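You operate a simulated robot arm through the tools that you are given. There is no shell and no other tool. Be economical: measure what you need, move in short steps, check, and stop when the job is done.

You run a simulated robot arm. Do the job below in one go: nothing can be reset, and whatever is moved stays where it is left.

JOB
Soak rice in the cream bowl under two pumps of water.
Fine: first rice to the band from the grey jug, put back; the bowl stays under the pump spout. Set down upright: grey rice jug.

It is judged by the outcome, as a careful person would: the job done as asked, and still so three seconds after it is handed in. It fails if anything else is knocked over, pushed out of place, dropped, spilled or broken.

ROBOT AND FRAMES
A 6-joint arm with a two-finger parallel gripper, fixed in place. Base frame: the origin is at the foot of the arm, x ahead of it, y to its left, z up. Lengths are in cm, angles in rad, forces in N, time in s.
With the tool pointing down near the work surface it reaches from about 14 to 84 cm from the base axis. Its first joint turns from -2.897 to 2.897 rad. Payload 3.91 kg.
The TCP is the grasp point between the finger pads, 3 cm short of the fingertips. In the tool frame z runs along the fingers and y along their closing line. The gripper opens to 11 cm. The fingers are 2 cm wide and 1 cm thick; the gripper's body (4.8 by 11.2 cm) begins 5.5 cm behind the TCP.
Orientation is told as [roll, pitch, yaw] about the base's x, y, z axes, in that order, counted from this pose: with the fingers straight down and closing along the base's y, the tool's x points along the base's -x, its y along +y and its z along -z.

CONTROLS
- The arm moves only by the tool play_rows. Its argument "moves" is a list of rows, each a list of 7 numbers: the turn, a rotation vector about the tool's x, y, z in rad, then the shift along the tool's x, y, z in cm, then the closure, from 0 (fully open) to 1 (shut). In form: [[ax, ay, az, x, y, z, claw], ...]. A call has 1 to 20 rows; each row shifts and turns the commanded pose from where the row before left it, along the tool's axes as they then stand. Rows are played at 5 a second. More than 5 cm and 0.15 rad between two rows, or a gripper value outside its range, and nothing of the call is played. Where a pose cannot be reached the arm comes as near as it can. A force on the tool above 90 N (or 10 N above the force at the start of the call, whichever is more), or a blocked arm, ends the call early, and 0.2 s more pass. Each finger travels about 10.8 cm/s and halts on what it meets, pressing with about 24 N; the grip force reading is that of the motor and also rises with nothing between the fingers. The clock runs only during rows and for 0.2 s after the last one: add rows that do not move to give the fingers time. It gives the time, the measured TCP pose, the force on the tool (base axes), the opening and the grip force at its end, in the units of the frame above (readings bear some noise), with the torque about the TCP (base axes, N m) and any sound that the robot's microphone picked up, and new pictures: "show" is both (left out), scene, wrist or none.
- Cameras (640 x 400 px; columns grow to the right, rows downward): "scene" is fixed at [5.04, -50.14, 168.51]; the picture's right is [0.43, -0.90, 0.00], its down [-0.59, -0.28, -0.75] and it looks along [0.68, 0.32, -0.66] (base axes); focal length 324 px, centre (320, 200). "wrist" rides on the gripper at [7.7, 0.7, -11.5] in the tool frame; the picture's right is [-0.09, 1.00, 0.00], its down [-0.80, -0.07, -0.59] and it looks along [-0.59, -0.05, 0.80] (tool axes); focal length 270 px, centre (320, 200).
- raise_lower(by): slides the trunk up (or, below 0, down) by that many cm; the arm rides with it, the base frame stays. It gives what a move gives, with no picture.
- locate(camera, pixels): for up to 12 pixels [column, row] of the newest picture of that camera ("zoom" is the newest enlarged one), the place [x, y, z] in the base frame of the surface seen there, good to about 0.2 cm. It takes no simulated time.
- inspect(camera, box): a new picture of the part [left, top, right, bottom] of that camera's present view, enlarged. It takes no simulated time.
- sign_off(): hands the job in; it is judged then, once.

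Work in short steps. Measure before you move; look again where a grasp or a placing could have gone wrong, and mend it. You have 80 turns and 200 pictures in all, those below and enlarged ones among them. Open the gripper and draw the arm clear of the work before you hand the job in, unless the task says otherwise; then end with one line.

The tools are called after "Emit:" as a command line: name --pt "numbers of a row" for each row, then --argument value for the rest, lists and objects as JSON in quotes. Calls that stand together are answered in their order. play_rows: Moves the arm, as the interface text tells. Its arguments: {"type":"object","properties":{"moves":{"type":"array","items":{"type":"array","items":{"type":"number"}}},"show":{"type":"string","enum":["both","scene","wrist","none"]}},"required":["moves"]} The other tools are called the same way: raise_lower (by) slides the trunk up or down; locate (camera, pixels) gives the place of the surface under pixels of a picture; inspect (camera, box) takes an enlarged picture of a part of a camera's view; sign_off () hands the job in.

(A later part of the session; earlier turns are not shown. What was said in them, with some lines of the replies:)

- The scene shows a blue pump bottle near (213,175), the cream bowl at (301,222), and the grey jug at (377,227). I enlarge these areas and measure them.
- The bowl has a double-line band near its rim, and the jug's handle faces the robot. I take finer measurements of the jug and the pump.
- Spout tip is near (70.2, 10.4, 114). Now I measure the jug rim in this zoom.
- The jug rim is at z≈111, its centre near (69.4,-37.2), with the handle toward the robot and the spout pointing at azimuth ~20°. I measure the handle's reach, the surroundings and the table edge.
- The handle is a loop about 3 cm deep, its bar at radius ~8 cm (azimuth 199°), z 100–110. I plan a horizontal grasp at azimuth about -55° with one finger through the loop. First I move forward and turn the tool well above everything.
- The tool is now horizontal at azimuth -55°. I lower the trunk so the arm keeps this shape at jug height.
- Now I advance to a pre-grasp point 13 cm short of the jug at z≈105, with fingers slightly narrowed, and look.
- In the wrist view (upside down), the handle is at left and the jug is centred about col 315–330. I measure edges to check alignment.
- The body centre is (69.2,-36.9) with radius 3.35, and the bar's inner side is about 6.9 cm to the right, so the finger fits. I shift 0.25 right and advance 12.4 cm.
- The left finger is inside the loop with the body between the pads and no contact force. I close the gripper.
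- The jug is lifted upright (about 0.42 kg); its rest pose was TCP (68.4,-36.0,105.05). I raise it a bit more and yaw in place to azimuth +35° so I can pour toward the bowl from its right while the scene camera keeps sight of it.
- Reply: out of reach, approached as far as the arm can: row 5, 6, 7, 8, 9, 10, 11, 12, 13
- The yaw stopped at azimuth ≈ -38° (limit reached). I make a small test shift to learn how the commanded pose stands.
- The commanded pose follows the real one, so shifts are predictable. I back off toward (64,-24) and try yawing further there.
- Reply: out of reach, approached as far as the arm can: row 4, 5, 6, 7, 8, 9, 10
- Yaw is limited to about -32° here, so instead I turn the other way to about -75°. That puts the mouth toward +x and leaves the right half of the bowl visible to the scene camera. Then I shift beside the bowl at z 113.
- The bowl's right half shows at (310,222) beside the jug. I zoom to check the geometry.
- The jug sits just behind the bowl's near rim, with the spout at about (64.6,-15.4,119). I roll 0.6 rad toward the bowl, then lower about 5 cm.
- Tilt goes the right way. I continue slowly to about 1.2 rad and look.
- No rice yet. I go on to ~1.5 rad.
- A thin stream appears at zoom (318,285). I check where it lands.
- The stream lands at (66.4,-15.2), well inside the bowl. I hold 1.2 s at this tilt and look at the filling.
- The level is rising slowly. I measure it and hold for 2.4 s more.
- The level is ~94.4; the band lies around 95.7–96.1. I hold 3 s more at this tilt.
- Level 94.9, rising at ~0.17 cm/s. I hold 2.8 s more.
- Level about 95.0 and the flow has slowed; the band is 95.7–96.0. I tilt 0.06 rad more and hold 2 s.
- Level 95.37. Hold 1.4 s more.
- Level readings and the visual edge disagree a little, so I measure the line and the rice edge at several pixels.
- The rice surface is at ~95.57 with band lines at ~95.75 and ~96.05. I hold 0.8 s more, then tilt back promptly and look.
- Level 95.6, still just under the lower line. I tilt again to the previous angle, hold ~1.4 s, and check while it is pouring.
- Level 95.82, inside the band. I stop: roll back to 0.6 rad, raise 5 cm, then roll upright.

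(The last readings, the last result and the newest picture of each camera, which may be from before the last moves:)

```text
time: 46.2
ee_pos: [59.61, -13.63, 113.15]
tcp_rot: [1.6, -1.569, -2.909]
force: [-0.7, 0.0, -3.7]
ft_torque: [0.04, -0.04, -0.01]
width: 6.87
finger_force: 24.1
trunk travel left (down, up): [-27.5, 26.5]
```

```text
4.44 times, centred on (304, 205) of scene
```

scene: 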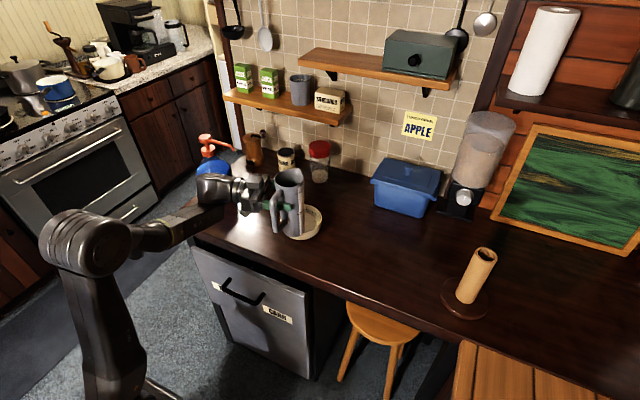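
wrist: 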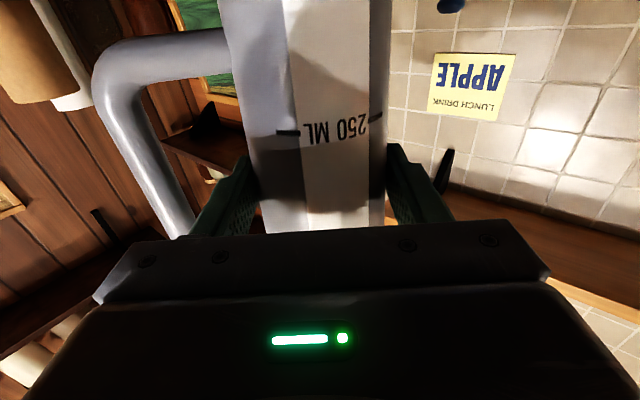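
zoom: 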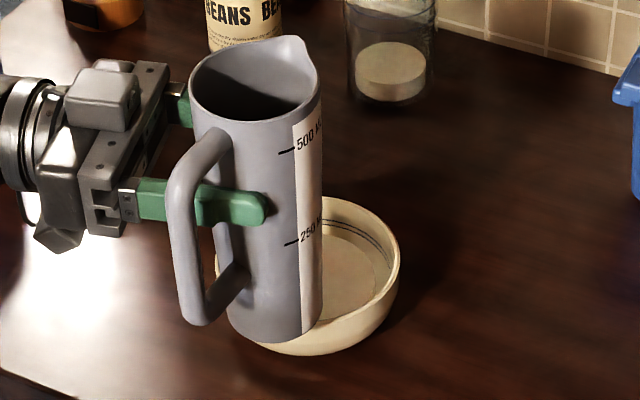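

The jug is upright and clear. I carry it back to above its original spot and yaw back to azimuth -55°.

Emit:
play_rows --pt "0 0 0 0 0.45 3.98 1" --pt "0 0 0 0 0.45 3.98 1" --pt "0 0 0 0 0.45 3.98 1" --pt "0 0 0 0 0.45 3.98 1" --pt "0 0 0 0 0.45 3.98 1" --pt "0 0 0 0 0.45 3.97 1" --pt "-0.115 0 0 0 0 0 1" --pt "-0.115 0 0 0 0 0 1" --pt "-0.116 0 0 0 0 0 1" --pt "0 0 0 0 0 0 1" --pt "0 0 0 0 0 0 1" --show "scene"

```text
time: 48.6
ee_pos: [68.31, -35.98, 113.06]
tcp_rot: [1.557, -1.573, -2.526]
force: [-0.9, -0.1, -3.0]
ft_torque: [0.06, -0.01, 0.0]
width: 6.84
finger_force: 23.9
trunk travel left (down, up): [-27.5, 26.5]
```

scene: 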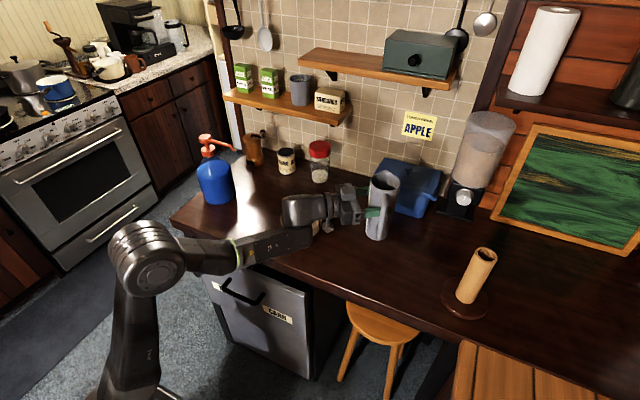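

Above the original spot. I lower 7.6 cm gently, then check the force in small steps.

Emit:
play_rows --pt "0 0 0 2 0 0 1" --pt "0 0 0 2 0 0 1" --pt "0 0 0 2 0 0 1" --pt "0 0 0 1 0 0 1" --pt "0 0 0 0.5 0 0 1" --pt "0 0 0 0.2 0 0 1" --pt "0 0 0 0 0 0 1" --show "none"

Emit:
play_rows --pt "0 0 0 0.1 0 0 1" --pt "0 0 0 0.1 0 0 1" --pt "0 0 0 0 0 0 1" --show "scene"

Emit:
inspect --camera "scene" --box '[334, 170, 430, 270]'

```text
time: 50.2
ee_pos: [68.45, -35.98, 105.38]
tcp_rot: [1.562, -1.571, -2.524]
force: [0.2, -0.8, -3.1]
ft_torque: [0.06, -0.05, -0.02]
width: 6.84
finger_force: 23.8
trunk travel left (down, up): [-27.5, 26.5]
```

```text
time: 51.0
ee_pos: [68.34, -36.19, 105.23]
tcp_rot: [1.508, -1.57, -2.475]
force: [-0.3, 0.5, -3.2]
ft_torque: [0.07, 0.01, 0.02]
width: 6.86
finger_force: 24.3
trunk travel left (down, up): [-27.5, 26.5]
```

scene: 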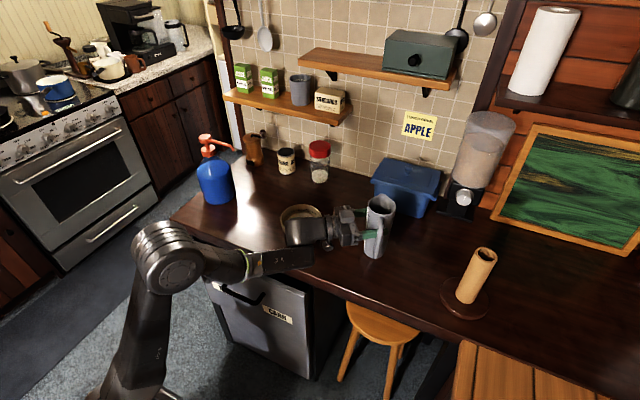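

```text
4.00 times, centred on (382, 220) of scene
```

zoom: 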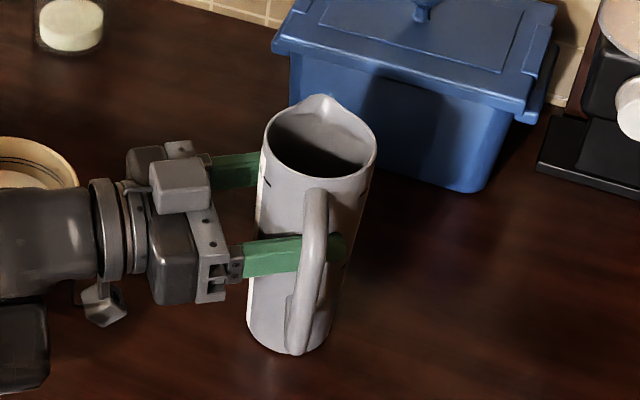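

Still carrying the weight; I go down in 0.1 cm steps until the force changes.

Emit:
play_rows --pt "0 0 0 0.1 0 0 1" --pt "0 0 0 0.1 0 0 1" --pt "0 0 0 0 0 0 1" --show "none"

Emit:
play_rows --pt "0 0 0 0.1 0 0 1" --pt "0 0 0 0 0 0 1" --show "none"

```text
time: 51.8
ee_pos: [68.4, -36.14, 104.92]
tcp_rot: [2.419, -1.569, 2.895]
force: [1.6, -1.1, 0.1]
ft_torque: [0.03, -0.12, 0.04]
width: 6.83
finger_force: 24.2
trunk travel left (down, up): [-27.5, 26.5]
```

```text
time: 52.4
ee_pos: [68.41, -36.03, 104.95]
tcp_rot: [2.669, -1.567, 2.646]
force: [2.5, 0.5, 6.8]
ft_torque: [-0.15, -0.28, 0.06]
width: 6.82
finger_force: 23.9
trunk travel left (down, up): [-27.5, 26.5]
```

The jug is on the table. I open to the same 9.4 cm and draw straight back.

Emit:
play_rows --pt "0 0 0 0 0 0 0.33" --pt "0 0 0 0 0 0 0.25" --pt "0 0 0 0 0 0 0.145" --pt "0 0 0 0 0 0 0.145" --pt "0 0 0 0 0 -1.5 0.145" --pt "0 0 0 0 0 -2.5 0.145" --pt "0 0 0 0 0 -3 0.145" --pt "0 0 0 0 0 -3 0.145" --pt "0 0 0 0 0 -3 0.145" --pt "0 0 0 0 0 0 0.145" --show "both"

```text
time: 54.6
ee_pos: [60.99, -25.49, 104.95]
tcp_rot: [2.119, -1.572, -3.085]
force: [-0.7, -0.2, -0.2]
ft_torque: [-0.01, -0.01, 0.02]
width: 9.39
finger_force: 0.0
trunk travel left (down, up): [-27.5, 26.5]
```

scene: 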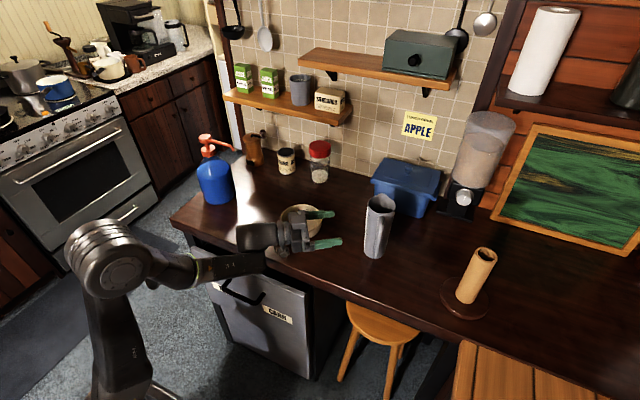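
wrist: 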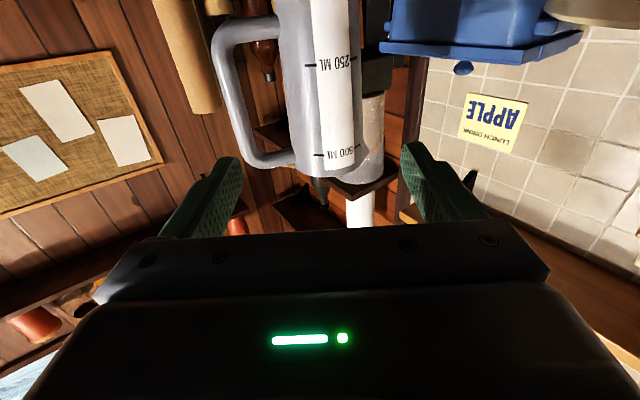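

The jug stands back in place. I raise the trunk 20 cm and return the tool to pointing down.

Emit:
raise_lower --by 20

Emit:
play_rows --pt "0 0.143 0 0 0 -2 0" --pt "0 0.143 0 0 0 -2 0" --pt "0 0.143 0 0 0 -2 0" --pt "0 0.143 0 0 0 0 0" --pt "0 0.143 0 0 0 0 0" --pt "0 0.143 0 0 0 0 0" --pt "0 0.143 0 0 0 0 0" --pt "0 0.143 0 0 0 0 0" --pt "0 0.143 0 0 0 0 0" --pt "0 0.143 0 0 0 0 0" --pt "0 0.141 0 0 0 0 0" --pt "0 0 -0.138 0 0 0 0" --pt "0 0 -0.138 0 0 0 0" --pt "0 0 -0.138 0 0 0 0" --pt "0 0 -0.138 0 0 0 0" --pt "0 0 -0.138 0 0 0 0" --pt "0 0 -0.138 0 0 0 0" --pt "0 0 -0.135 0 0 0 0" --pt "0 0 0 0 0 0 0" --show "both"

```text
time: 56.7
ee_pos: [61.1, -25.59, 124.99]
tcp_rot: [2.082, -1.572, -3.047]
force: [-0.2, 0.6, 0.4]
ft_torque: [0.0, 0.01, 0.01]
width: 9.4
finger_force: 0.0
trunk travel left (down, up): [-47.5, 6.5]
```

```text
time: 60.7
ee_pos: [57.7, -20.68, 126.02]
tcp_rot: [0.001, -0.002, 0.002]
force: [0.8, 0.7, -0.2]
ft_torque: [0.01, 0.01, 0.02]
width: 11.02
finger_force: 0.1
trunk travel left (down, up): [-47.5, 6.5]
```

scene: 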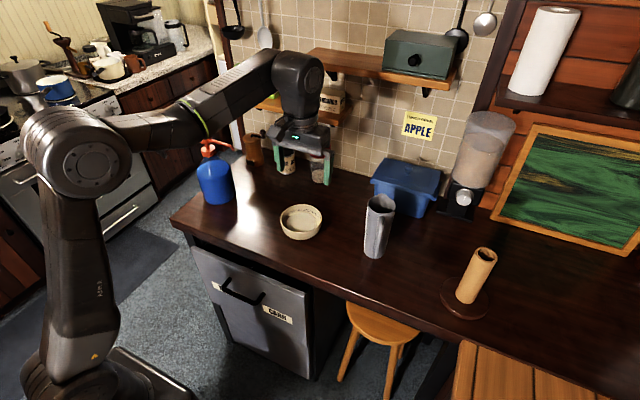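
wrist: 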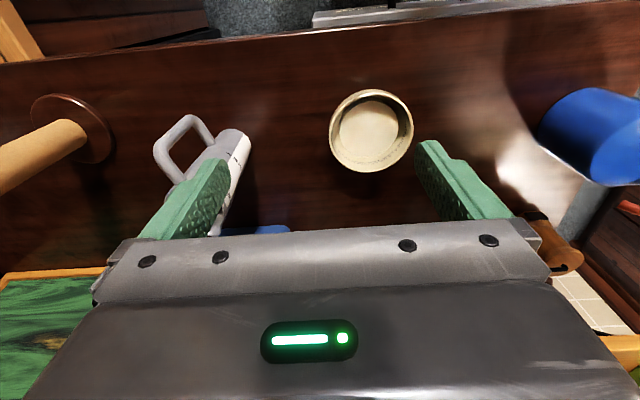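

The bowl at (301,221) is fully visible now. I zoom in to check rice level and rim position.

Emit:
inspect --camera "scene" --box '[276, 200, 326, 240]'

Emit:
locate --camera "zoom" --pixels '[[330, 65], [580, 160], [68, 220], [330, 350], [330, 180], [250, 250], [420, 230], [330, 285], [300, 335], [530, 280], [450, 325], [580, 200]]'

Emit:
inspect --camera "wrist" --box '[322, 80, 422, 180]'

```text
10.00 times, centred on (301, 220) of scene
```

zoom: 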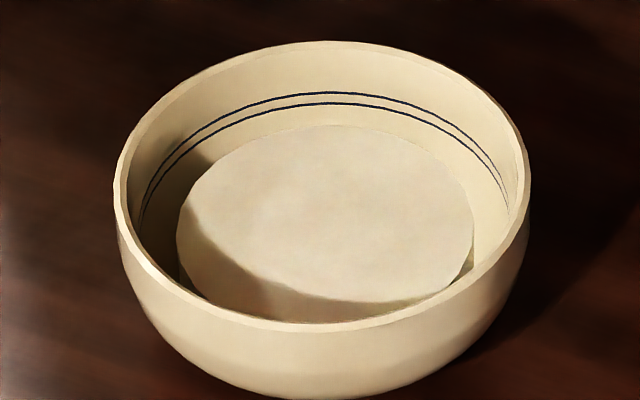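

```text
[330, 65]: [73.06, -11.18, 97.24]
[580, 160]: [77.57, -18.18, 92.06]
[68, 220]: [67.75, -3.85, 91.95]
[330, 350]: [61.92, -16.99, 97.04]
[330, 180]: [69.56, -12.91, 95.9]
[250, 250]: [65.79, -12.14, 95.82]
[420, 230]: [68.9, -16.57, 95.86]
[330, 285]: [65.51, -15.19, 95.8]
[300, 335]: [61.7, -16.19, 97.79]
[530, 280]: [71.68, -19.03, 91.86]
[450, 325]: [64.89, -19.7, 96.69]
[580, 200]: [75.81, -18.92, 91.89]
```

```text
4.00 times, centred on (372, 130) of wrist
```

zoom: 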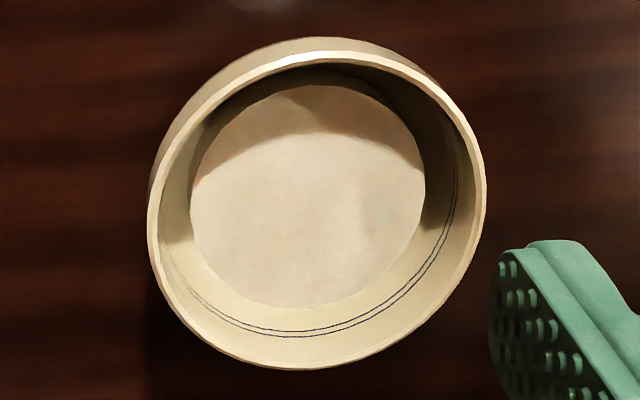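

Rice surface at 95.85 lies within the band (95.75–96.05). I measure the rim in the wrist zoom for the grasp.

Emit:
locate --camera "zoom" --pixels '[[155, 220], [480, 180], [310, 58], [310, 360], [162, 225], [473, 180], [200, 105], [430, 310]]'

Emit:
inspect --camera "scene" --box '[176, 120, 272, 216]'

Emit:
locate --camera "zoom" --pixels '[[213, 95], [195, 110], [225, 115], [350, 165], [385, 200], [370, 180], [300, 145], [376, 205], [398, 207], [290, 400], [200, 400], [400, 380]]'

```text
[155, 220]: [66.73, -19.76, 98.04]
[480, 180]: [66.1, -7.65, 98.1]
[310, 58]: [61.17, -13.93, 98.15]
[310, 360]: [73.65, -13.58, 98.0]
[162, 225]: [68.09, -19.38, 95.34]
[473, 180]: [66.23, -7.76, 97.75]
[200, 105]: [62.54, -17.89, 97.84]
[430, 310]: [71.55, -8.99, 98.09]
```

```text
4.17 times, centred on (224, 168) of scene
```

zoom: 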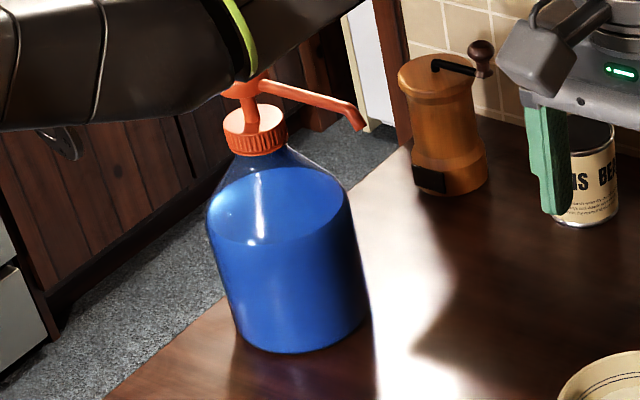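

```text
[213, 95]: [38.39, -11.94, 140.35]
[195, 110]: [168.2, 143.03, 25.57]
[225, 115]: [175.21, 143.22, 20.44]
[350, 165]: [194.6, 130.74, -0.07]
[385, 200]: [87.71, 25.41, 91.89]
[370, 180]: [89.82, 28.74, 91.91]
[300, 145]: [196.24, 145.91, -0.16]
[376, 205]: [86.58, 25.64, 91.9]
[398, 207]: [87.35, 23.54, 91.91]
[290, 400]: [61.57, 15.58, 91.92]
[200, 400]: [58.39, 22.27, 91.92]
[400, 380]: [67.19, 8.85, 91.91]
```

Emit:
locate --camera "zoom" --pixels '[[358, 126], [352, 112], [362, 131], [300, 92], [320, 98], [340, 104], [250, 130], [285, 200], [345, 220], [212, 210], [240, 330], [360, 320]]'

```text
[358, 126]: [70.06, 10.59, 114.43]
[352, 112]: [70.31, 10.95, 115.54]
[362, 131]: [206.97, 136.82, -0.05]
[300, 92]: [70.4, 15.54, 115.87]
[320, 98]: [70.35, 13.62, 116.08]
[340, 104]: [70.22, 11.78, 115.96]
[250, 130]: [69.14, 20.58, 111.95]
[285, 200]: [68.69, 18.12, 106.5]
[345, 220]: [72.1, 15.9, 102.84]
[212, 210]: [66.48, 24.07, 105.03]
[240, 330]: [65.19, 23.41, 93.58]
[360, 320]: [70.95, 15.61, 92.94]
```

Spout tip is at (70.1,10.5,114); the bottle edge is near y=15.3; bowl centre (67.4,-13.7), rim z 98.1. I will pinch the bowl's right rim (y≈-19.85); first I go above it with the fingers partly open.

Emit:
play_rows --pt "0 0 0 -3.2 0.28 2.5 0.545" --pt "0 0 0 -3.2 0.28 2.5 0.545" --pt "0 0 0 -3.3 0.27 2.5 0.545" --pt "0 0 0 0 0 4 0.545" --pt "0 0 0 0 0 4 0.545" --pt "0 0 0 0 0 4 0.545" --pt "0 0 0 0 0 2.5 0.545" --pt "0 0 0 0 0 0 0.545" --show "both"

Emit:
inspect --camera "scene" --box '[256, 160, 352, 250]'

```text
time: 62.5
ee_pos: [67.89, -19.8, 104.02]
tcp_rot: [0.0, -0.002, -0.002]
force: [0.7, 0.8, 0.4]
ft_torque: [-0.01, -0.01, -0.01]
width: 5.02
finger_force: 0.1
trunk travel left (down, up): [-47.5, 6.5]
```

scene: 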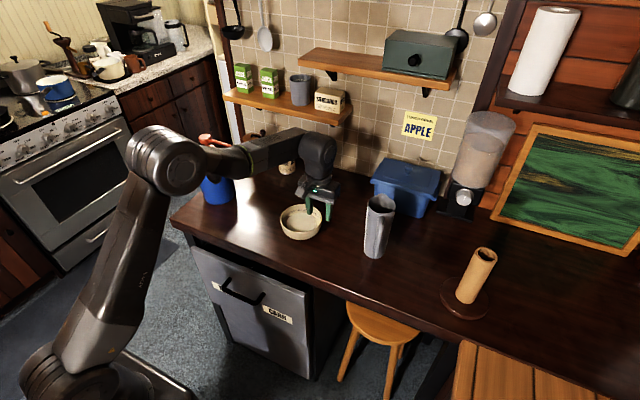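
wrist: 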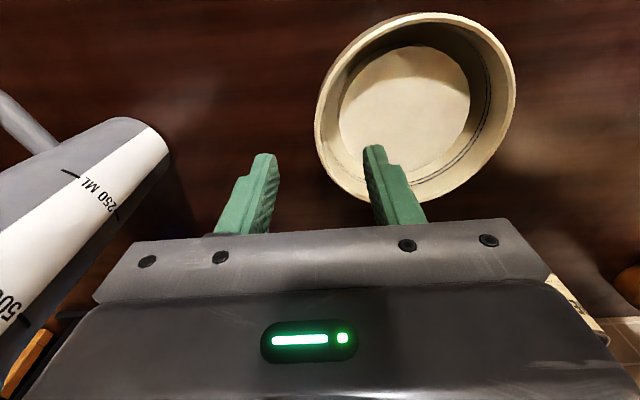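

```text
4.44 times, centred on (304, 205) of scene
```

zoom: 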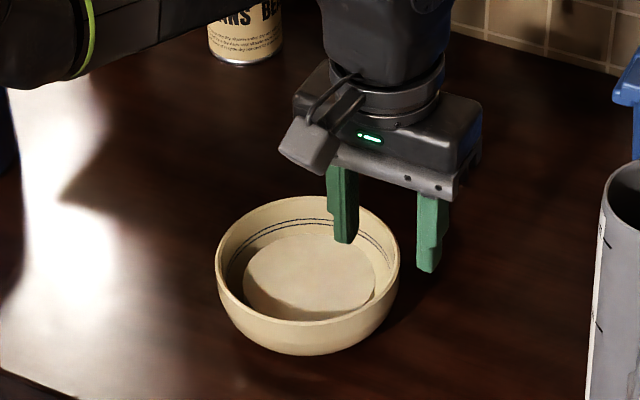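

Fingers straddle the right rim. I lower 4.4 cm and close slowly.

Emit:
play_rows --pt "0 0 0 0.3 0 1.5 0.545" --pt "0 0 0 0.2 0 1.5 0.545" --pt "0 0 0 0 0 1.0 0.545" --pt "0 0 0 0 0 0.4 0.545" --pt "0 0 0 0 0 0 0.545" --show "wrist"

Emit:
inspect --camera "scene" --box '[272, 180, 336, 240]'

```text
time: 63.7
ee_pos: [67.08, -19.86, 99.28]
tcp_rot: [0.0, -0.001, -0.003]
force: [-0.5, -0.1, -0.3]
ft_torque: [0.01, 0.0, -0.03]
width: 5.03
finger_force: 0.1
trunk travel left (down, up): [-47.5, 6.5]
```

wrist: 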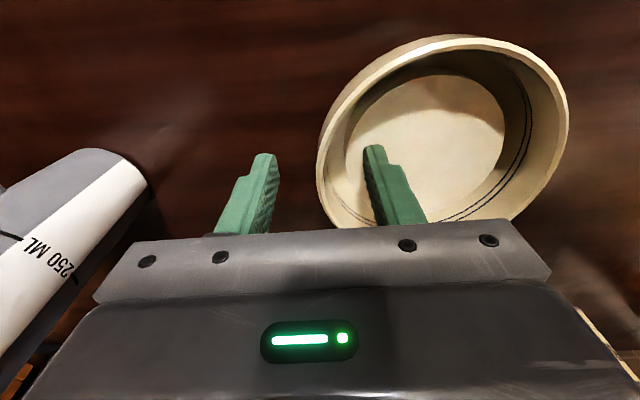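

```text
6.67 times, centred on (304, 210) of scene
```

zoom: 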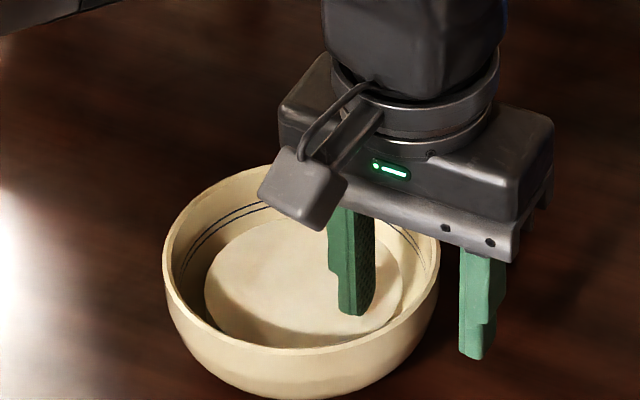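

Heights look right (tips ~96.3, rice at 95.85). Closing gradually.

Emit:
play_rows --pt "0 0 0 0 0 0 0.65" --pt "0 0 0 0 0 0 0.75" --pt "0 0 0 0 0 0 0.82" --pt "0 0 0 0 0 0 0.88" --pt "0 0 0 0 0 0 1" --pt "0 0 0 0 0 0 1" --pt "0 0 0 0 0 0 1" --show "wrist"

Emit:
inspect --camera "scene" --box '[272, 180, 336, 240]'

```text
time: 65.3
ee_pos: [67.1, -19.83, 99.24]
tcp_rot: [-0.001, -0.002, -0.004]
force: [4.6, 1.3, 7.7]
ft_torque: [0.58, -0.01, -0.34]
width: 1.63
finger_force: 23.9
trunk travel left (down, up): [-47.5, 6.5]
```

wrist: 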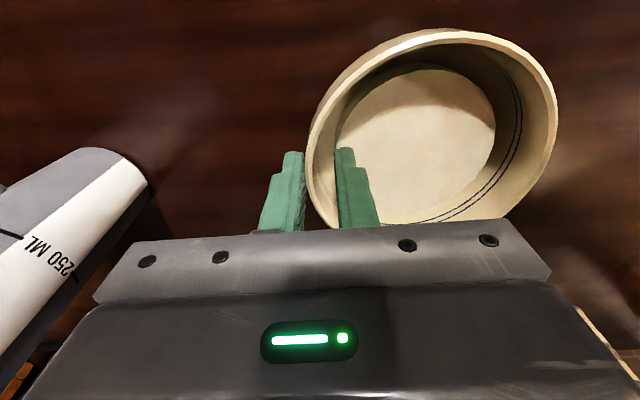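

```text
6.67 times, centred on (304, 210) of scene
```

zoom: 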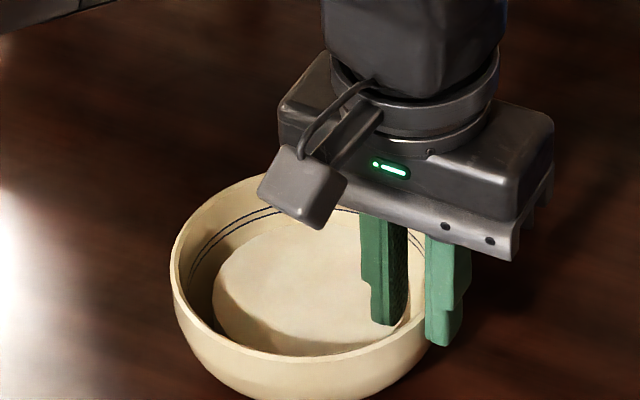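

Grip holds at 1.6 cm. I check that the bowl hasn't tilted.

Emit:
locate --camera "zoom" --pixels '[[176, 270], [260, 182], [235, 348], [300, 365], [355, 355], [250, 260], [300, 330], [330, 260], [380, 345], [420, 312]]'

```text
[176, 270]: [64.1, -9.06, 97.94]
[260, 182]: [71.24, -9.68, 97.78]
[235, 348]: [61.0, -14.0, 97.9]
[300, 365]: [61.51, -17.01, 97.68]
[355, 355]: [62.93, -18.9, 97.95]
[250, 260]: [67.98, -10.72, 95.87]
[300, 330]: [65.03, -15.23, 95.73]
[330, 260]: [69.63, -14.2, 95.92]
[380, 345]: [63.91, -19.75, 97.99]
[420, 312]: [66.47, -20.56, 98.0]
```

The bowl is still level (rim 97.7–98.0), centre ≈(67.3,-14.3). I slide it along the surface halfway toward the spout and check.

Emit:
play_rows --pt "0 0 0 0 0 -0.15 1" --pt "0 0 0 -0.15 1 0 1" --pt "0 0 0 -0.25 1.8 0 1" --pt "0 0 0 -0.25 1.8 0 1" --pt "0 0 0 -0.25 1.8 0 1" --pt "0 0 0 -0.25 1.8 0 1" --pt "0 0 0 -0.25 1.8 0 1" --pt "0 0 0 0 0 0 1" --show "scene"

Emit:
inspect --camera "scene" --box '[180, 120, 340, 240]'

```text
time: 67.1
ee_pos: [68.16, -9.64, 99.63]
tcp_rot: [-0.001, -0.001, -0.001]
force: [-0.1, -0.2, 5.9]
ft_torque: [0.42, 0.23, 0.05]
width: 1.39
finger_force: 24.1
trunk travel left (down, up): [-47.5, 6.5]
```

scene: 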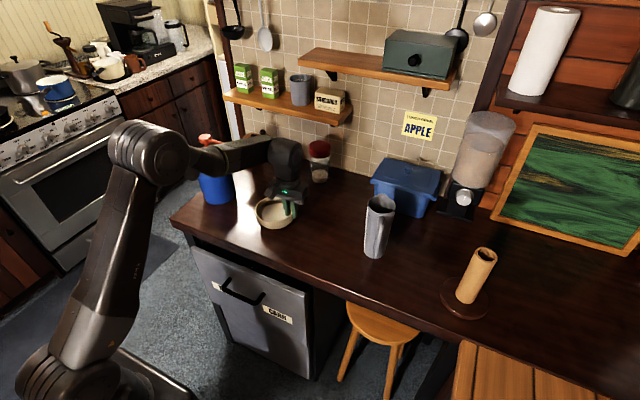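

```text
3.33 times, centred on (260, 180) of scene
```

zoom: 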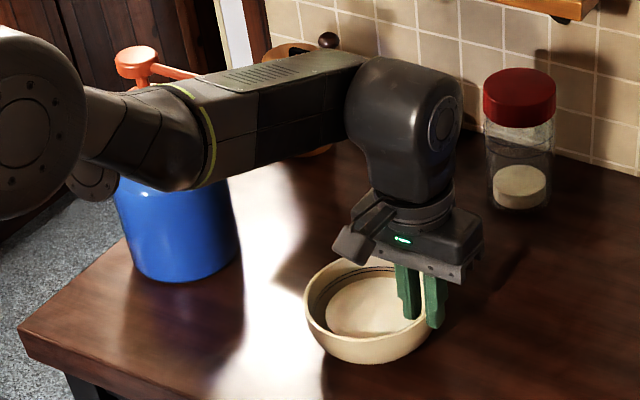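

The bowl slides well. I check the forearm's clearance to the pump and the bowl's new position.

Emit:
locate --camera "zoom" --pixels '[[250, 90], [200, 180], [330, 140], [300, 60], [370, 80], [420, 200], [306, 310], [345, 358], [400, 352], [330, 270], [425, 325], [370, 310]]'

```text
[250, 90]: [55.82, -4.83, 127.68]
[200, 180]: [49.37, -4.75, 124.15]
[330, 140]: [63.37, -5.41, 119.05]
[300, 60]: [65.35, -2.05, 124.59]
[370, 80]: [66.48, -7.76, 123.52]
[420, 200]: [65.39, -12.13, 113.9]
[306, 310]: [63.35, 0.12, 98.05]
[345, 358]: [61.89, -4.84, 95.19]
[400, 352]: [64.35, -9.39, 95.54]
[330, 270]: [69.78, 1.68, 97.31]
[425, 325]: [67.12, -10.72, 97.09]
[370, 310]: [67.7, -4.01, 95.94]
```

Forearm's left side runs about 7–8 cm left of the TCP, so clearance to the spout (y 10.4) matters. I slide 6 cm more, then re-measure.

Emit:
play_rows --pt "0 0 0 -0.4 1.5 0 1" --pt "0 0 0 -0.5 1.5 0 1" --pt "0 0 0 -0.5 1.5 0 1" --pt "0 0 0 -0.5 1.5 0 1" --pt "0 0 0 0 0 0 1" --show "scene"

Emit:
inspect --camera "scene" --box '[180, 120, 308, 216]'

```text
time: 68.3
ee_pos: [70.2, -3.79, 99.7]
tcp_rot: [-0.003, -0.001, -0.001]
force: [-1.6, -1.0, 5.8]
ft_torque: [0.4, 0.2, 0.09]
width: 1.36
finger_force: 24.0
trunk travel left (down, up): [-47.5, 6.5]
```

scene: 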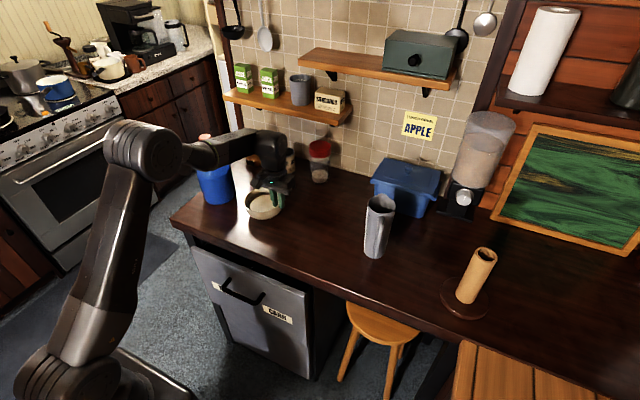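

```text
4.17 times, centred on (244, 168) of scene
```

zoom: 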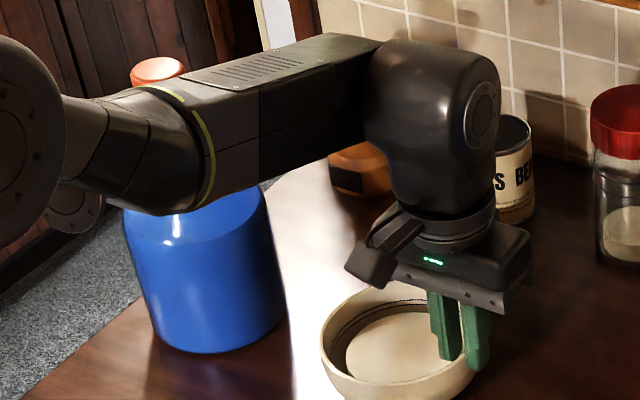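

Emit:
locate --camera "zoom" --pixels '[[330, 38], [375, 42], [280, 52], [230, 70], [340, 60], [340, 130], [300, 150], [230, 180], [400, 70], [400, 190], [330, 335], [378, 285]]'

```text
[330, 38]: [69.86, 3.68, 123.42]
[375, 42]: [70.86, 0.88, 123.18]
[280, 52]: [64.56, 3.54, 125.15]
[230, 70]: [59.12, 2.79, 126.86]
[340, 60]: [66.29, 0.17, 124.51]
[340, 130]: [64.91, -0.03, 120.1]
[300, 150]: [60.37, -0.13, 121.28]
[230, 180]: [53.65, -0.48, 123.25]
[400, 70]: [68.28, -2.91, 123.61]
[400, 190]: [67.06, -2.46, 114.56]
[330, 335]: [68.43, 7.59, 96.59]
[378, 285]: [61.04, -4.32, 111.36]
```

Forearm's far edge is at y≈3.7 now; sliding 4.7 cm more puts it near 8.4, still 2 cm short of the spout. I finish the slide.

Emit:
play_rows --pt "0 0 0 0 1.3 0 1" --pt "0 0 0 0 1.3 0 1" --pt "0 0 0 0 1.2 0 1" --pt "0 0 0 0 0.9 0 1" --pt "0 0 0 0 0 0 1" --show "scene"

Emit:
inspect --camera "scene" --box '[180, 120, 308, 216]'

Emit:
locate --camera "zoom" --pixels '[[330, 38], [300, 305], [320, 340], [340, 360], [290, 320], [360, 330], [340, 280], [420, 340], [300, 45]]'

```text
time: 69.5
ee_pos: [70.38, 0.74, 99.72]
tcp_rot: [0.0, -0.002, 0.0]
force: [-0.8, -3.8, 6.7]
ft_torque: [0.42, 0.31, 0.13]
width: 1.41
finger_force: 24.0
trunk travel left (down, up): [-47.5, 6.5]
```

scene: 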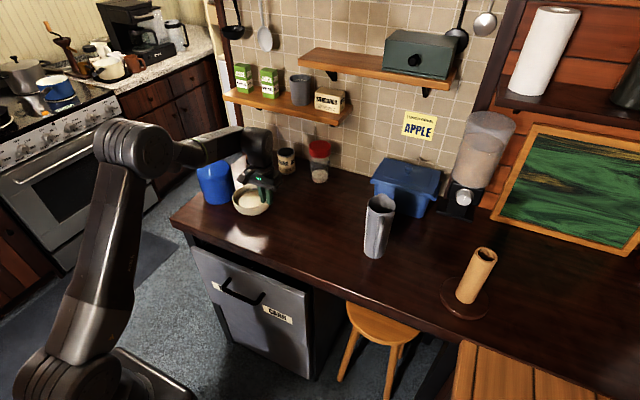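

```text
4.17 times, centred on (244, 168) of scene
```

zoom: 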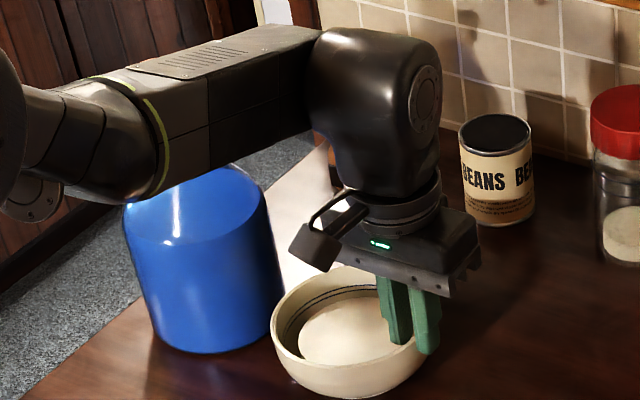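

```text
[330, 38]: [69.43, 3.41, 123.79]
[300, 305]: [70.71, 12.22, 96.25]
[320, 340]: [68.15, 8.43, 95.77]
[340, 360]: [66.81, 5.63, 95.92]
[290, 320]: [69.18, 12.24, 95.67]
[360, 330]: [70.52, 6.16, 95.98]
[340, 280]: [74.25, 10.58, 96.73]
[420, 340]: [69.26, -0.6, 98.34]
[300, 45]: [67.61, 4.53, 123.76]
```

The bowl centre is about (70.3,6.2) with rice level. I open slowly and lift straight up, then look.

Emit:
play_rows --pt "0 0 0 0 0 0 0.82" --pt "0 0 0 0 0 0 0.7" --pt "0 0 0 0 0 0 0.6" --pt "0 0 0 0 0 -1 0.6" --pt "0 0 0 0 0 -2 0.6" --pt "0 0 0 0 0 -4 0.6" --pt "0 0 0 0 -0.5 -4.5 0.6" --pt "0 0 0 0 -1 -4.5 0.6" --pt "0 0 0 2 -2 -4 0.6" --pt "0 0 0 2 -2 -4 0.6" --pt "0 0 0 2 -2 -4 1" --pt "0 0 0 2 -4 0 1" --pt "0 0 0 2 -4 0 1" --pt "0 0 0 0 0 0 1" --show "both"

Emit:
inspect --camera "scene" --box '[180, 120, 308, 216]'

```text
time: 72.5
ee_pos: [60.05, -14.34, 127.57]
tcp_rot: [0.002, -0.003, -0.001]
force: [-0.8, -0.1, -0.2]
ft_torque: [0.01, -0.01, -0.04]
width: 0.0
finger_force: 24.4
trunk travel left (down, up): [-47.5, 6.5]
```

scene: 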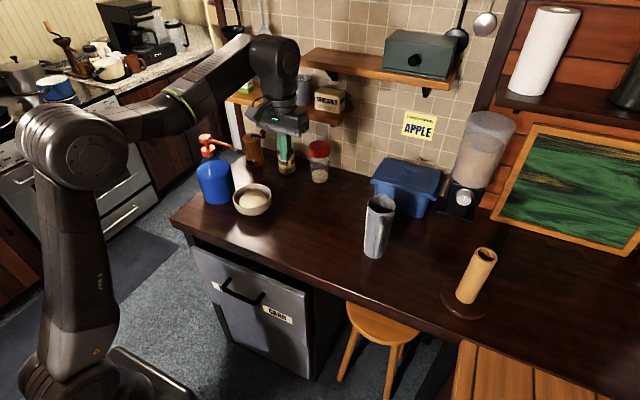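
wrist: 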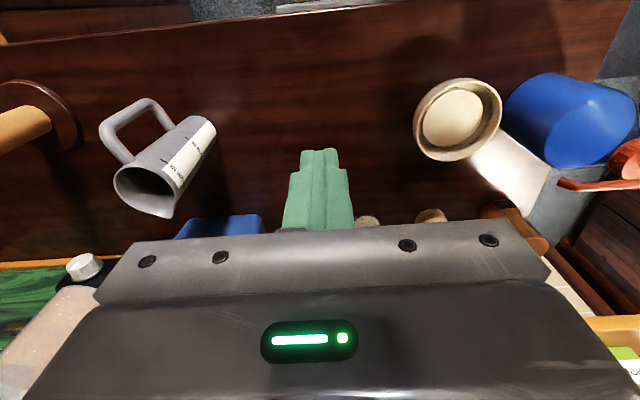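

```text
4.17 times, centred on (244, 168) of scene
```

zoom: 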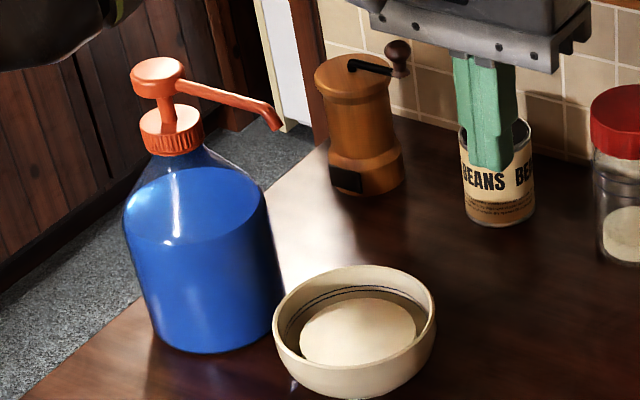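

Both are clear. I measure the spout tip, pump head and bowl precisely.

Emit:
locate --camera "zoom" --pixels '[[277, 127], [272, 112], [156, 62], [135, 75], [183, 65], [160, 75], [165, 120], [276, 330], [432, 310], [360, 268], [340, 368], [355, 330]]'

```text
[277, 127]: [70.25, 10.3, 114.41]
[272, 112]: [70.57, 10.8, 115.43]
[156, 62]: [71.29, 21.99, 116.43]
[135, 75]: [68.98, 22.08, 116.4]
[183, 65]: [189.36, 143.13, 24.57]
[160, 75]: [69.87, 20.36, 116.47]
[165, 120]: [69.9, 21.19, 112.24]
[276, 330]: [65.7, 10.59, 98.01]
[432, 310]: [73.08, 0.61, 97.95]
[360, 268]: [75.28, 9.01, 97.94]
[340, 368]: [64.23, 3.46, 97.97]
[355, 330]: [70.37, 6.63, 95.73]
```

Bowl centre is (69.9,6.0), so the spout tip (70.2,10.3) is over it, 1.5 cm inside the rim. I move the closed fingers above the pump head (70.4,21.2,116.5).

Emit:
play_rows --pt "0 0 0 -1.15 3.95 0.1 1" --pt "0 0 0 -1.15 3.95 0.1 1" --pt "0 0 0 -1.15 3.95 0.1 1" --pt "0 0 0 -1.15 3.95 0.1 1" --pt "0 0 0 -1.15 3.95 0.1 1" --pt "0 0 0 -1.15 3.95 0.1 1" --pt "0 0 0 -1.15 3.95 0.1 1" --pt "0 0 0 -1.15 3.95 0.1 1" --pt "0 0 0 -1.15 3.95 0.1 1" --pt "0 0 0 0 0 2.5 1" --pt "0 0 0 0 0 2 1" --pt "0 0 0 0 0 0 1" --show "both"

Emit:
inspect --camera "scene" --box '[180, 100, 276, 216]'

```text
time: 75.1
ee_pos: [69.82, 19.65, 121.72]
tcp_rot: [0.0, -0.002, -0.001]
force: [-0.8, 0.0, -0.9]
ft_torque: [-0.01, -0.01, 0.03]
width: 0.02
finger_force: 24.3
out of reach, approached as far as the arm can: row 9
trunk travel left (down, up): [-47.5, 6.5]
```

scene: 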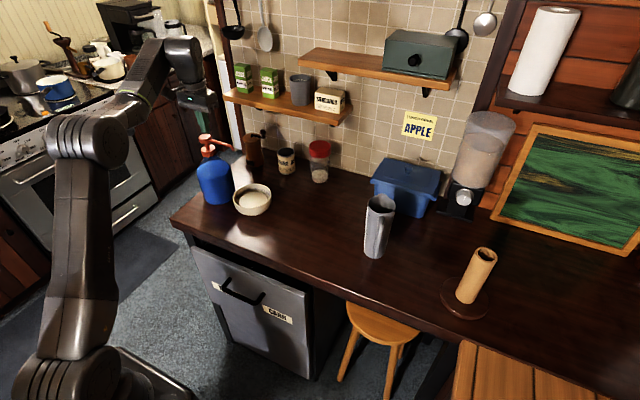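
wrist: 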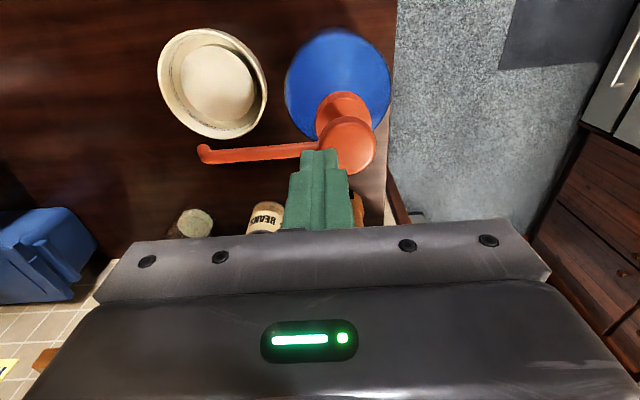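

```text
3.45 times, centred on (228, 158) of scene
```

zoom: 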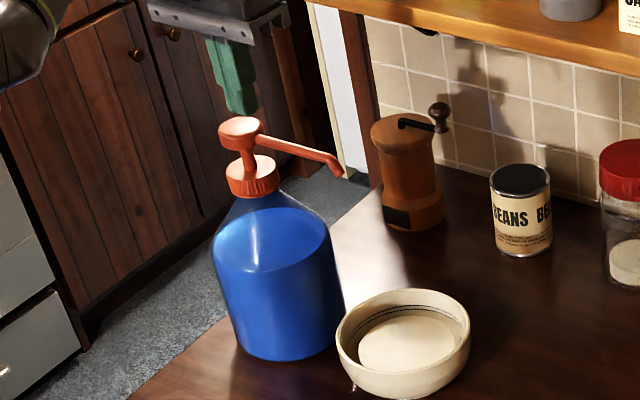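

The TCP is at (69.8,19.65). I measure the head in the wrist picture (disc centred ~(348,143)).

Emit:
locate --camera "wrist" --pixels '[[348, 143], [325, 143], [372, 143], [348, 120], [348, 165], [205, 153]]'

Emit:
play_rows --pt "0 0 0 -0.5 1.5 0 1" --pt "0 0 0 0 0 0 1" --show "wrist"

```text
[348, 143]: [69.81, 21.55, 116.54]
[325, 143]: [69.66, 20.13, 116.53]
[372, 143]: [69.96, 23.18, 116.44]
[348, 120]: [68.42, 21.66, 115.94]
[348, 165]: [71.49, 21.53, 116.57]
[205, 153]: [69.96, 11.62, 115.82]
```

```text
time: 75.7
ee_pos: [70.52, 21.2, 121.63]
tcp_rot: [0.0, -0.001, -0.003]
force: [0.0, 0.4, -1.3]
ft_torque: [-0.04, -0.02, -0.03]
width: 0.03
finger_force: 24.1
trunk travel left (down, up): [-47.5, 6.5]
```

wrist: 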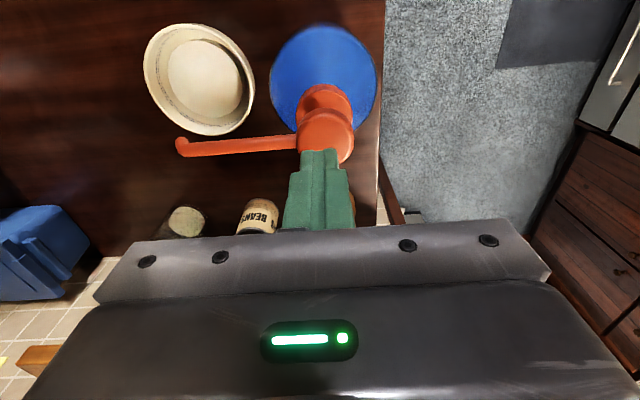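

Head centre is about (70.1,21.6). I align and lower to near contact, then begin pressing slowly.

Emit:
play_rows --pt "0 0 0 0.35 0.4 0 1" --pt "0 0 0 0 0 1.3 1" --pt "0 0 0 0 0 0.5 1" --pt "0 0 0 0 0 0.3 1" --pt "0 0 0 0 0 0 1" --show "none"

Emit:
inspect --camera "scene" --box '[180, 120, 276, 216]'

```text
time: 76.9
ee_pos: [69.96, 21.51, 119.54]
tcp_rot: [0.001, -0.002, -0.003]
force: [-1.1, -0.9, 0.0]
ft_torque: [-0.02, 0.0, -0.01]
width: 0.0
finger_force: 24.6
trunk travel left (down, up): [-47.5, 6.5]
```

```text
4.17 times, centred on (228, 168) of scene
```

zoom: 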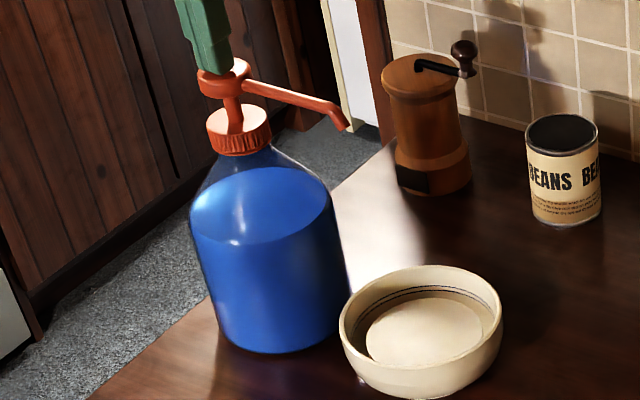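

The tips just touch the head. I press 0.8 cm and read the force.

Emit:
play_rows --pt "0 0 0 0 0 0.4 1" --pt "0 0 0 0 0 0.4 1" --show "none"

Emit:
inspect --camera "scene" --box '[180, 120, 276, 216]'

```text
time: 77.5
ee_pos: [70.09, 21.6, 118.81]
tcp_rot: [0.001, -0.002, 0.0]
force: [1.0, 1.6, 3.7]
ft_torque: [0.06, -0.02, 0.0]
width: 0.0
finger_force: 23.9
trunk travel left (down, up): [-47.5, 6.5]
```

```text
4.17 times, centred on (228, 168) of scene
```

zoom: 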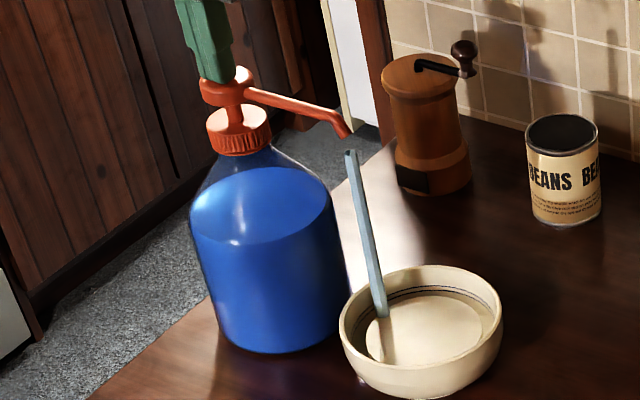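

Water streams into the bowl. I complete this stroke gently to its stop.

Emit:
play_rows --pt "0 0 0 0 0 0.3 1" --pt "0 0 0 0 0 0.3 1" --pt "0 0 0 0 0 0.2 1" --show "none"

Emit:
inspect --camera "scene" --box '[180, 120, 276, 216]'

```text
time: 78.3
ee_pos: [69.98, 21.48, 117.94]
tcp_rot: [0.001, -0.002, -0.004]
force: [1.9, -1.0, 6.5]
ft_torque: [0.0, -0.04, -0.03]
width: 0.0
finger_force: 23.9
trunk travel left (down, up): [-47.5, 6.5]
```

```text
4.17 times, centred on (228, 168) of scene
```

zoom: 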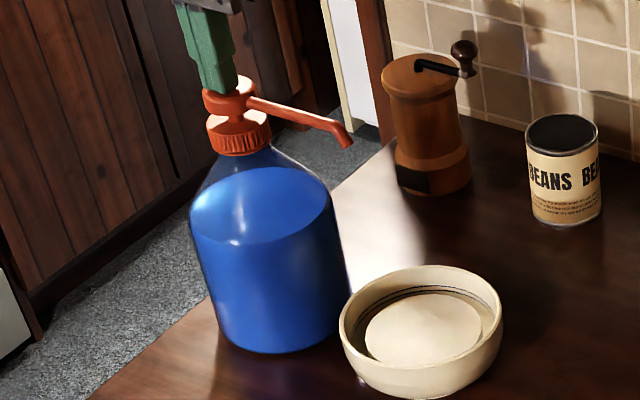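

The shot has ended. I press a little further to finish the stroke, then release fully.

Emit:
play_rows --pt "0 0 0 0 0 0.3 1" --pt "0 0 0 0 0 0 1" --show "none"

Emit:
play_rows --pt "0 0 0 0 0 -0.5 1" --pt "0 0 0 0 0 -0.8 1" --pt "0 0 0 0 0 -0.8 1" --pt "0 0 0 0 0 -0.5 1" --pt "0 0 0 0 0 0 1" --pt "0 0 0 0 0 0 1" --show "none"

Emit:
inspect --camera "scene" --box '[180, 120, 276, 216]'

```text
time: 78.9
ee_pos: [69.98, 21.5, 117.67]
tcp_rot: [0.0, -0.002, -0.004]
force: [-3.3, -0.1, 7.9]
ft_torque: [0.01, 0.13, -0.01]
width: 0.0
finger_force: 24.1
trunk travel left (down, up): [-47.5, 6.5]
```

```text
time: 80.3
ee_pos: [70.16, 21.56, 120.29]
tcp_rot: [0.0, -0.003, -0.001]
force: [-0.6, -0.8, -0.4]
ft_torque: [0.03, -0.01, 0.03]
width: 0.02
finger_force: 24.1
trunk travel left (down, up): [-47.5, 6.5]
```

```text
4.17 times, centred on (228, 168) of scene
```

zoom: 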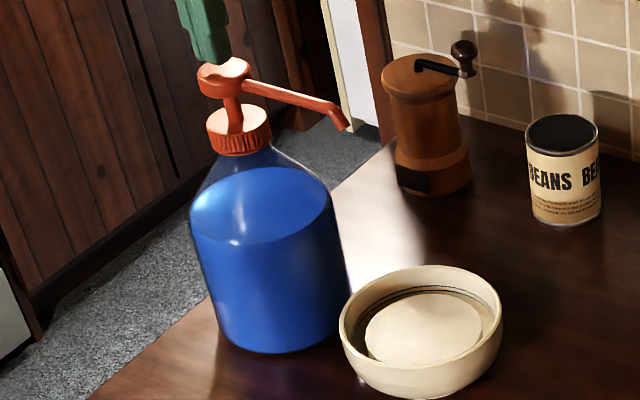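

The head has sprung back up. Now the second full stroke the same way, then release.

Emit:
play_rows --pt "0 0 0 0 0 0.7 1" --pt "0 0 0 0 0 0.4 1" --pt "0 0 0 0 0 0.4 1" --show "none"

Emit:
inspect --camera "scene" --box '[180, 120, 276, 216]'

Emit:
play_rows --pt "0 0 0 0 0 0.4 1" --pt "0 0 0 0 0 0.4 1" --pt "0 0 0 0 0 0.3 1" --pt "0 0 0 0 0 0 1" --show "none"

Emit:
play_rows --pt "0 0 0 0 0 -0.5 1" --pt "0 0 0 0 0 -0.8 1" --pt "0 0 0 0 0 -0.8 1" --pt "0 0 0 0 0 -2 1" --pt "0 0 0 0 0 -3 1" --pt "0 0 0 0 0 0 1" --show "none"

Emit:
inspect --camera "scene" --box '[180, 120, 276, 216]'

```text
time: 81.1
ee_pos: [70.04, 21.69, 118.87]
tcp_rot: [0.0, -0.001, -0.001]
force: [0.8, 0.6, 3.2]
ft_torque: [0.01, 0.0, 0.02]
width: 0.0
finger_force: 23.9
trunk travel left (down, up): [-47.5, 6.5]
```

```text
4.17 times, centred on (228, 168) of scene
```

zoom: 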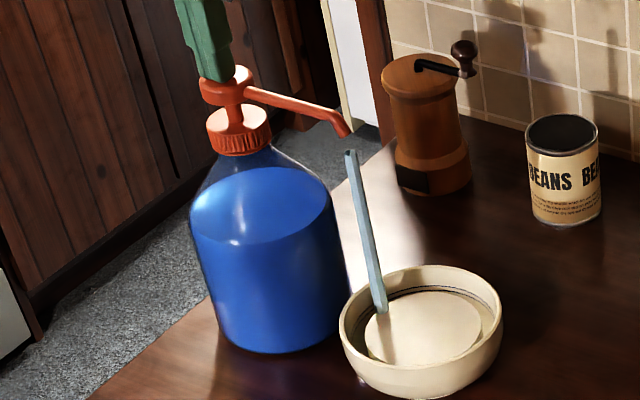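

```text
time: 82.1
ee_pos: [70.06, 21.58, 117.74]
tcp_rot: [-0.001, -0.003, 0.0]
force: [0.8, 4.4, 7.5]
ft_torque: [0.11, -0.04, 0.03]
width: 0.0
finger_force: 23.8
trunk travel left (down, up): [-47.5, 6.5]
```

```text
time: 83.5
ee_pos: [69.88, 21.59, 125.02]
tcp_rot: [0.0, 0.001, -0.003]
force: [0.1, 0.9, 0.6]
ft_torque: [0.0, -0.01, 0.0]
width: 0.0
finger_force: 23.8
trunk travel left (down, up): [-47.5, 6.5]
```

```text
4.17 times, centred on (228, 168) of scene
```

zoom: 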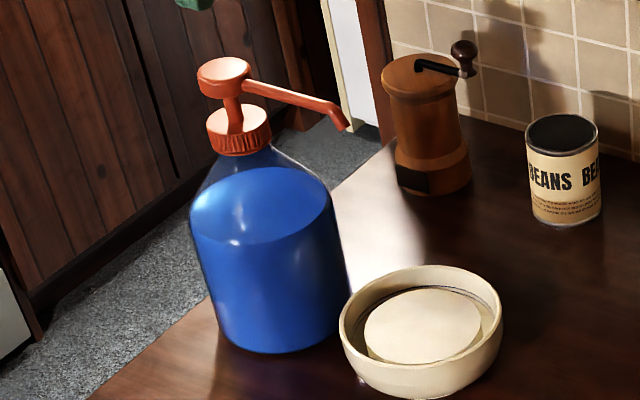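

Two shots went in and the head is up again. I back the arm away and open the gripper.

Emit:
play_rows --pt "0 0 0 3 0 -1 1" --pt "0 0 0 4 0 -1 0.5" --pt "0 0 0 4 0 -1 0" --pt "0 0 0 4 -1 -1 0" --pt "0 0 0 4 -2 -1 0" --pt "0 0 0 4 -2 -1 0" --pt "0 0 0 4 -2 -1 0" --pt "0 0 0 0 0 0 0" --show "scene"

Emit:
inspect --camera "scene" --box '[180, 120, 420, 270]'

```text
time: 85.3
ee_pos: [43.35, 14.62, 131.52]
tcp_rot: [0.0, 0.001, -0.003]
force: [0.5, 0.2, 0.0]
ft_torque: [-0.01, 0.0, -0.02]
width: 11.0
finger_force: 0.1
trunk travel left (down, up): [-47.5, 6.5]
```

scene: 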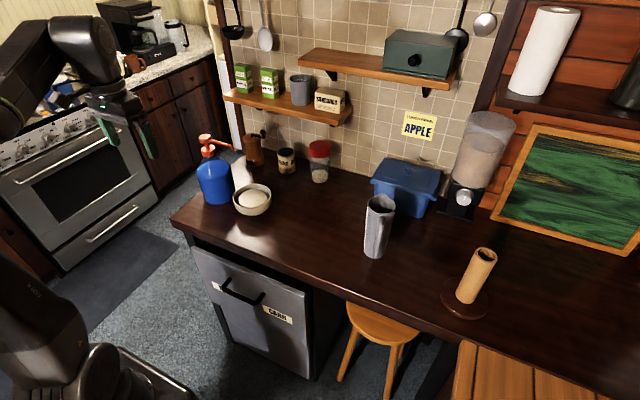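

```text
2.67 times, centred on (300, 195) of scene
```

zoom: 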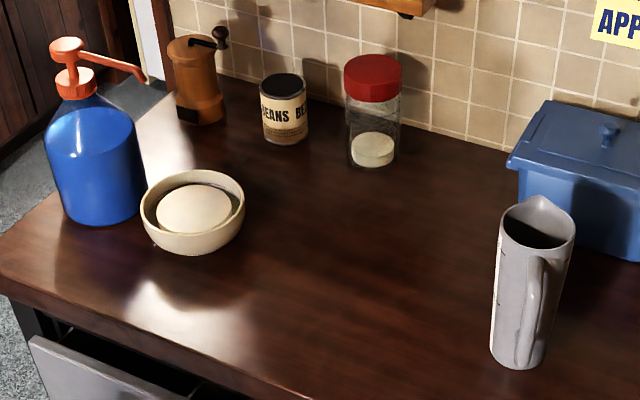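

Everything stands in place. A last close look at the table around the bowl for spills.

Emit:
inspect --camera "scene" --box '[225, 175, 281, 220]'

```text
8.89 times, centred on (253, 198) of scene
```

zoom: 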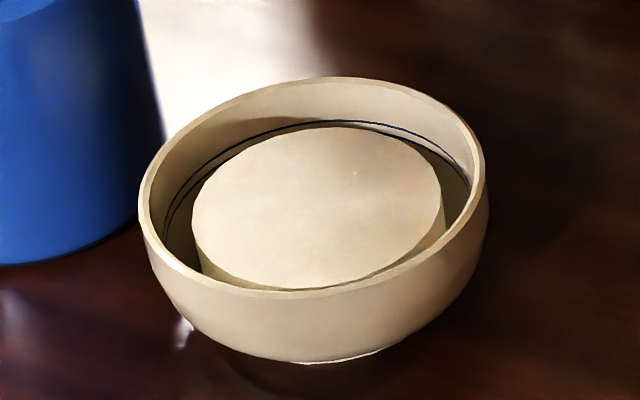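

No spill is visible, the bowl is under the spout, the jug is upright in its place, and the arm is clear. I hand the job in.

Emit:
sign_off

```text
The job is handed in.
```

The cream bowl holds rice poured to the band plus two full pumps of water and sits under the pump spout, the grey jug is back upright in its place, and I saw no spills.
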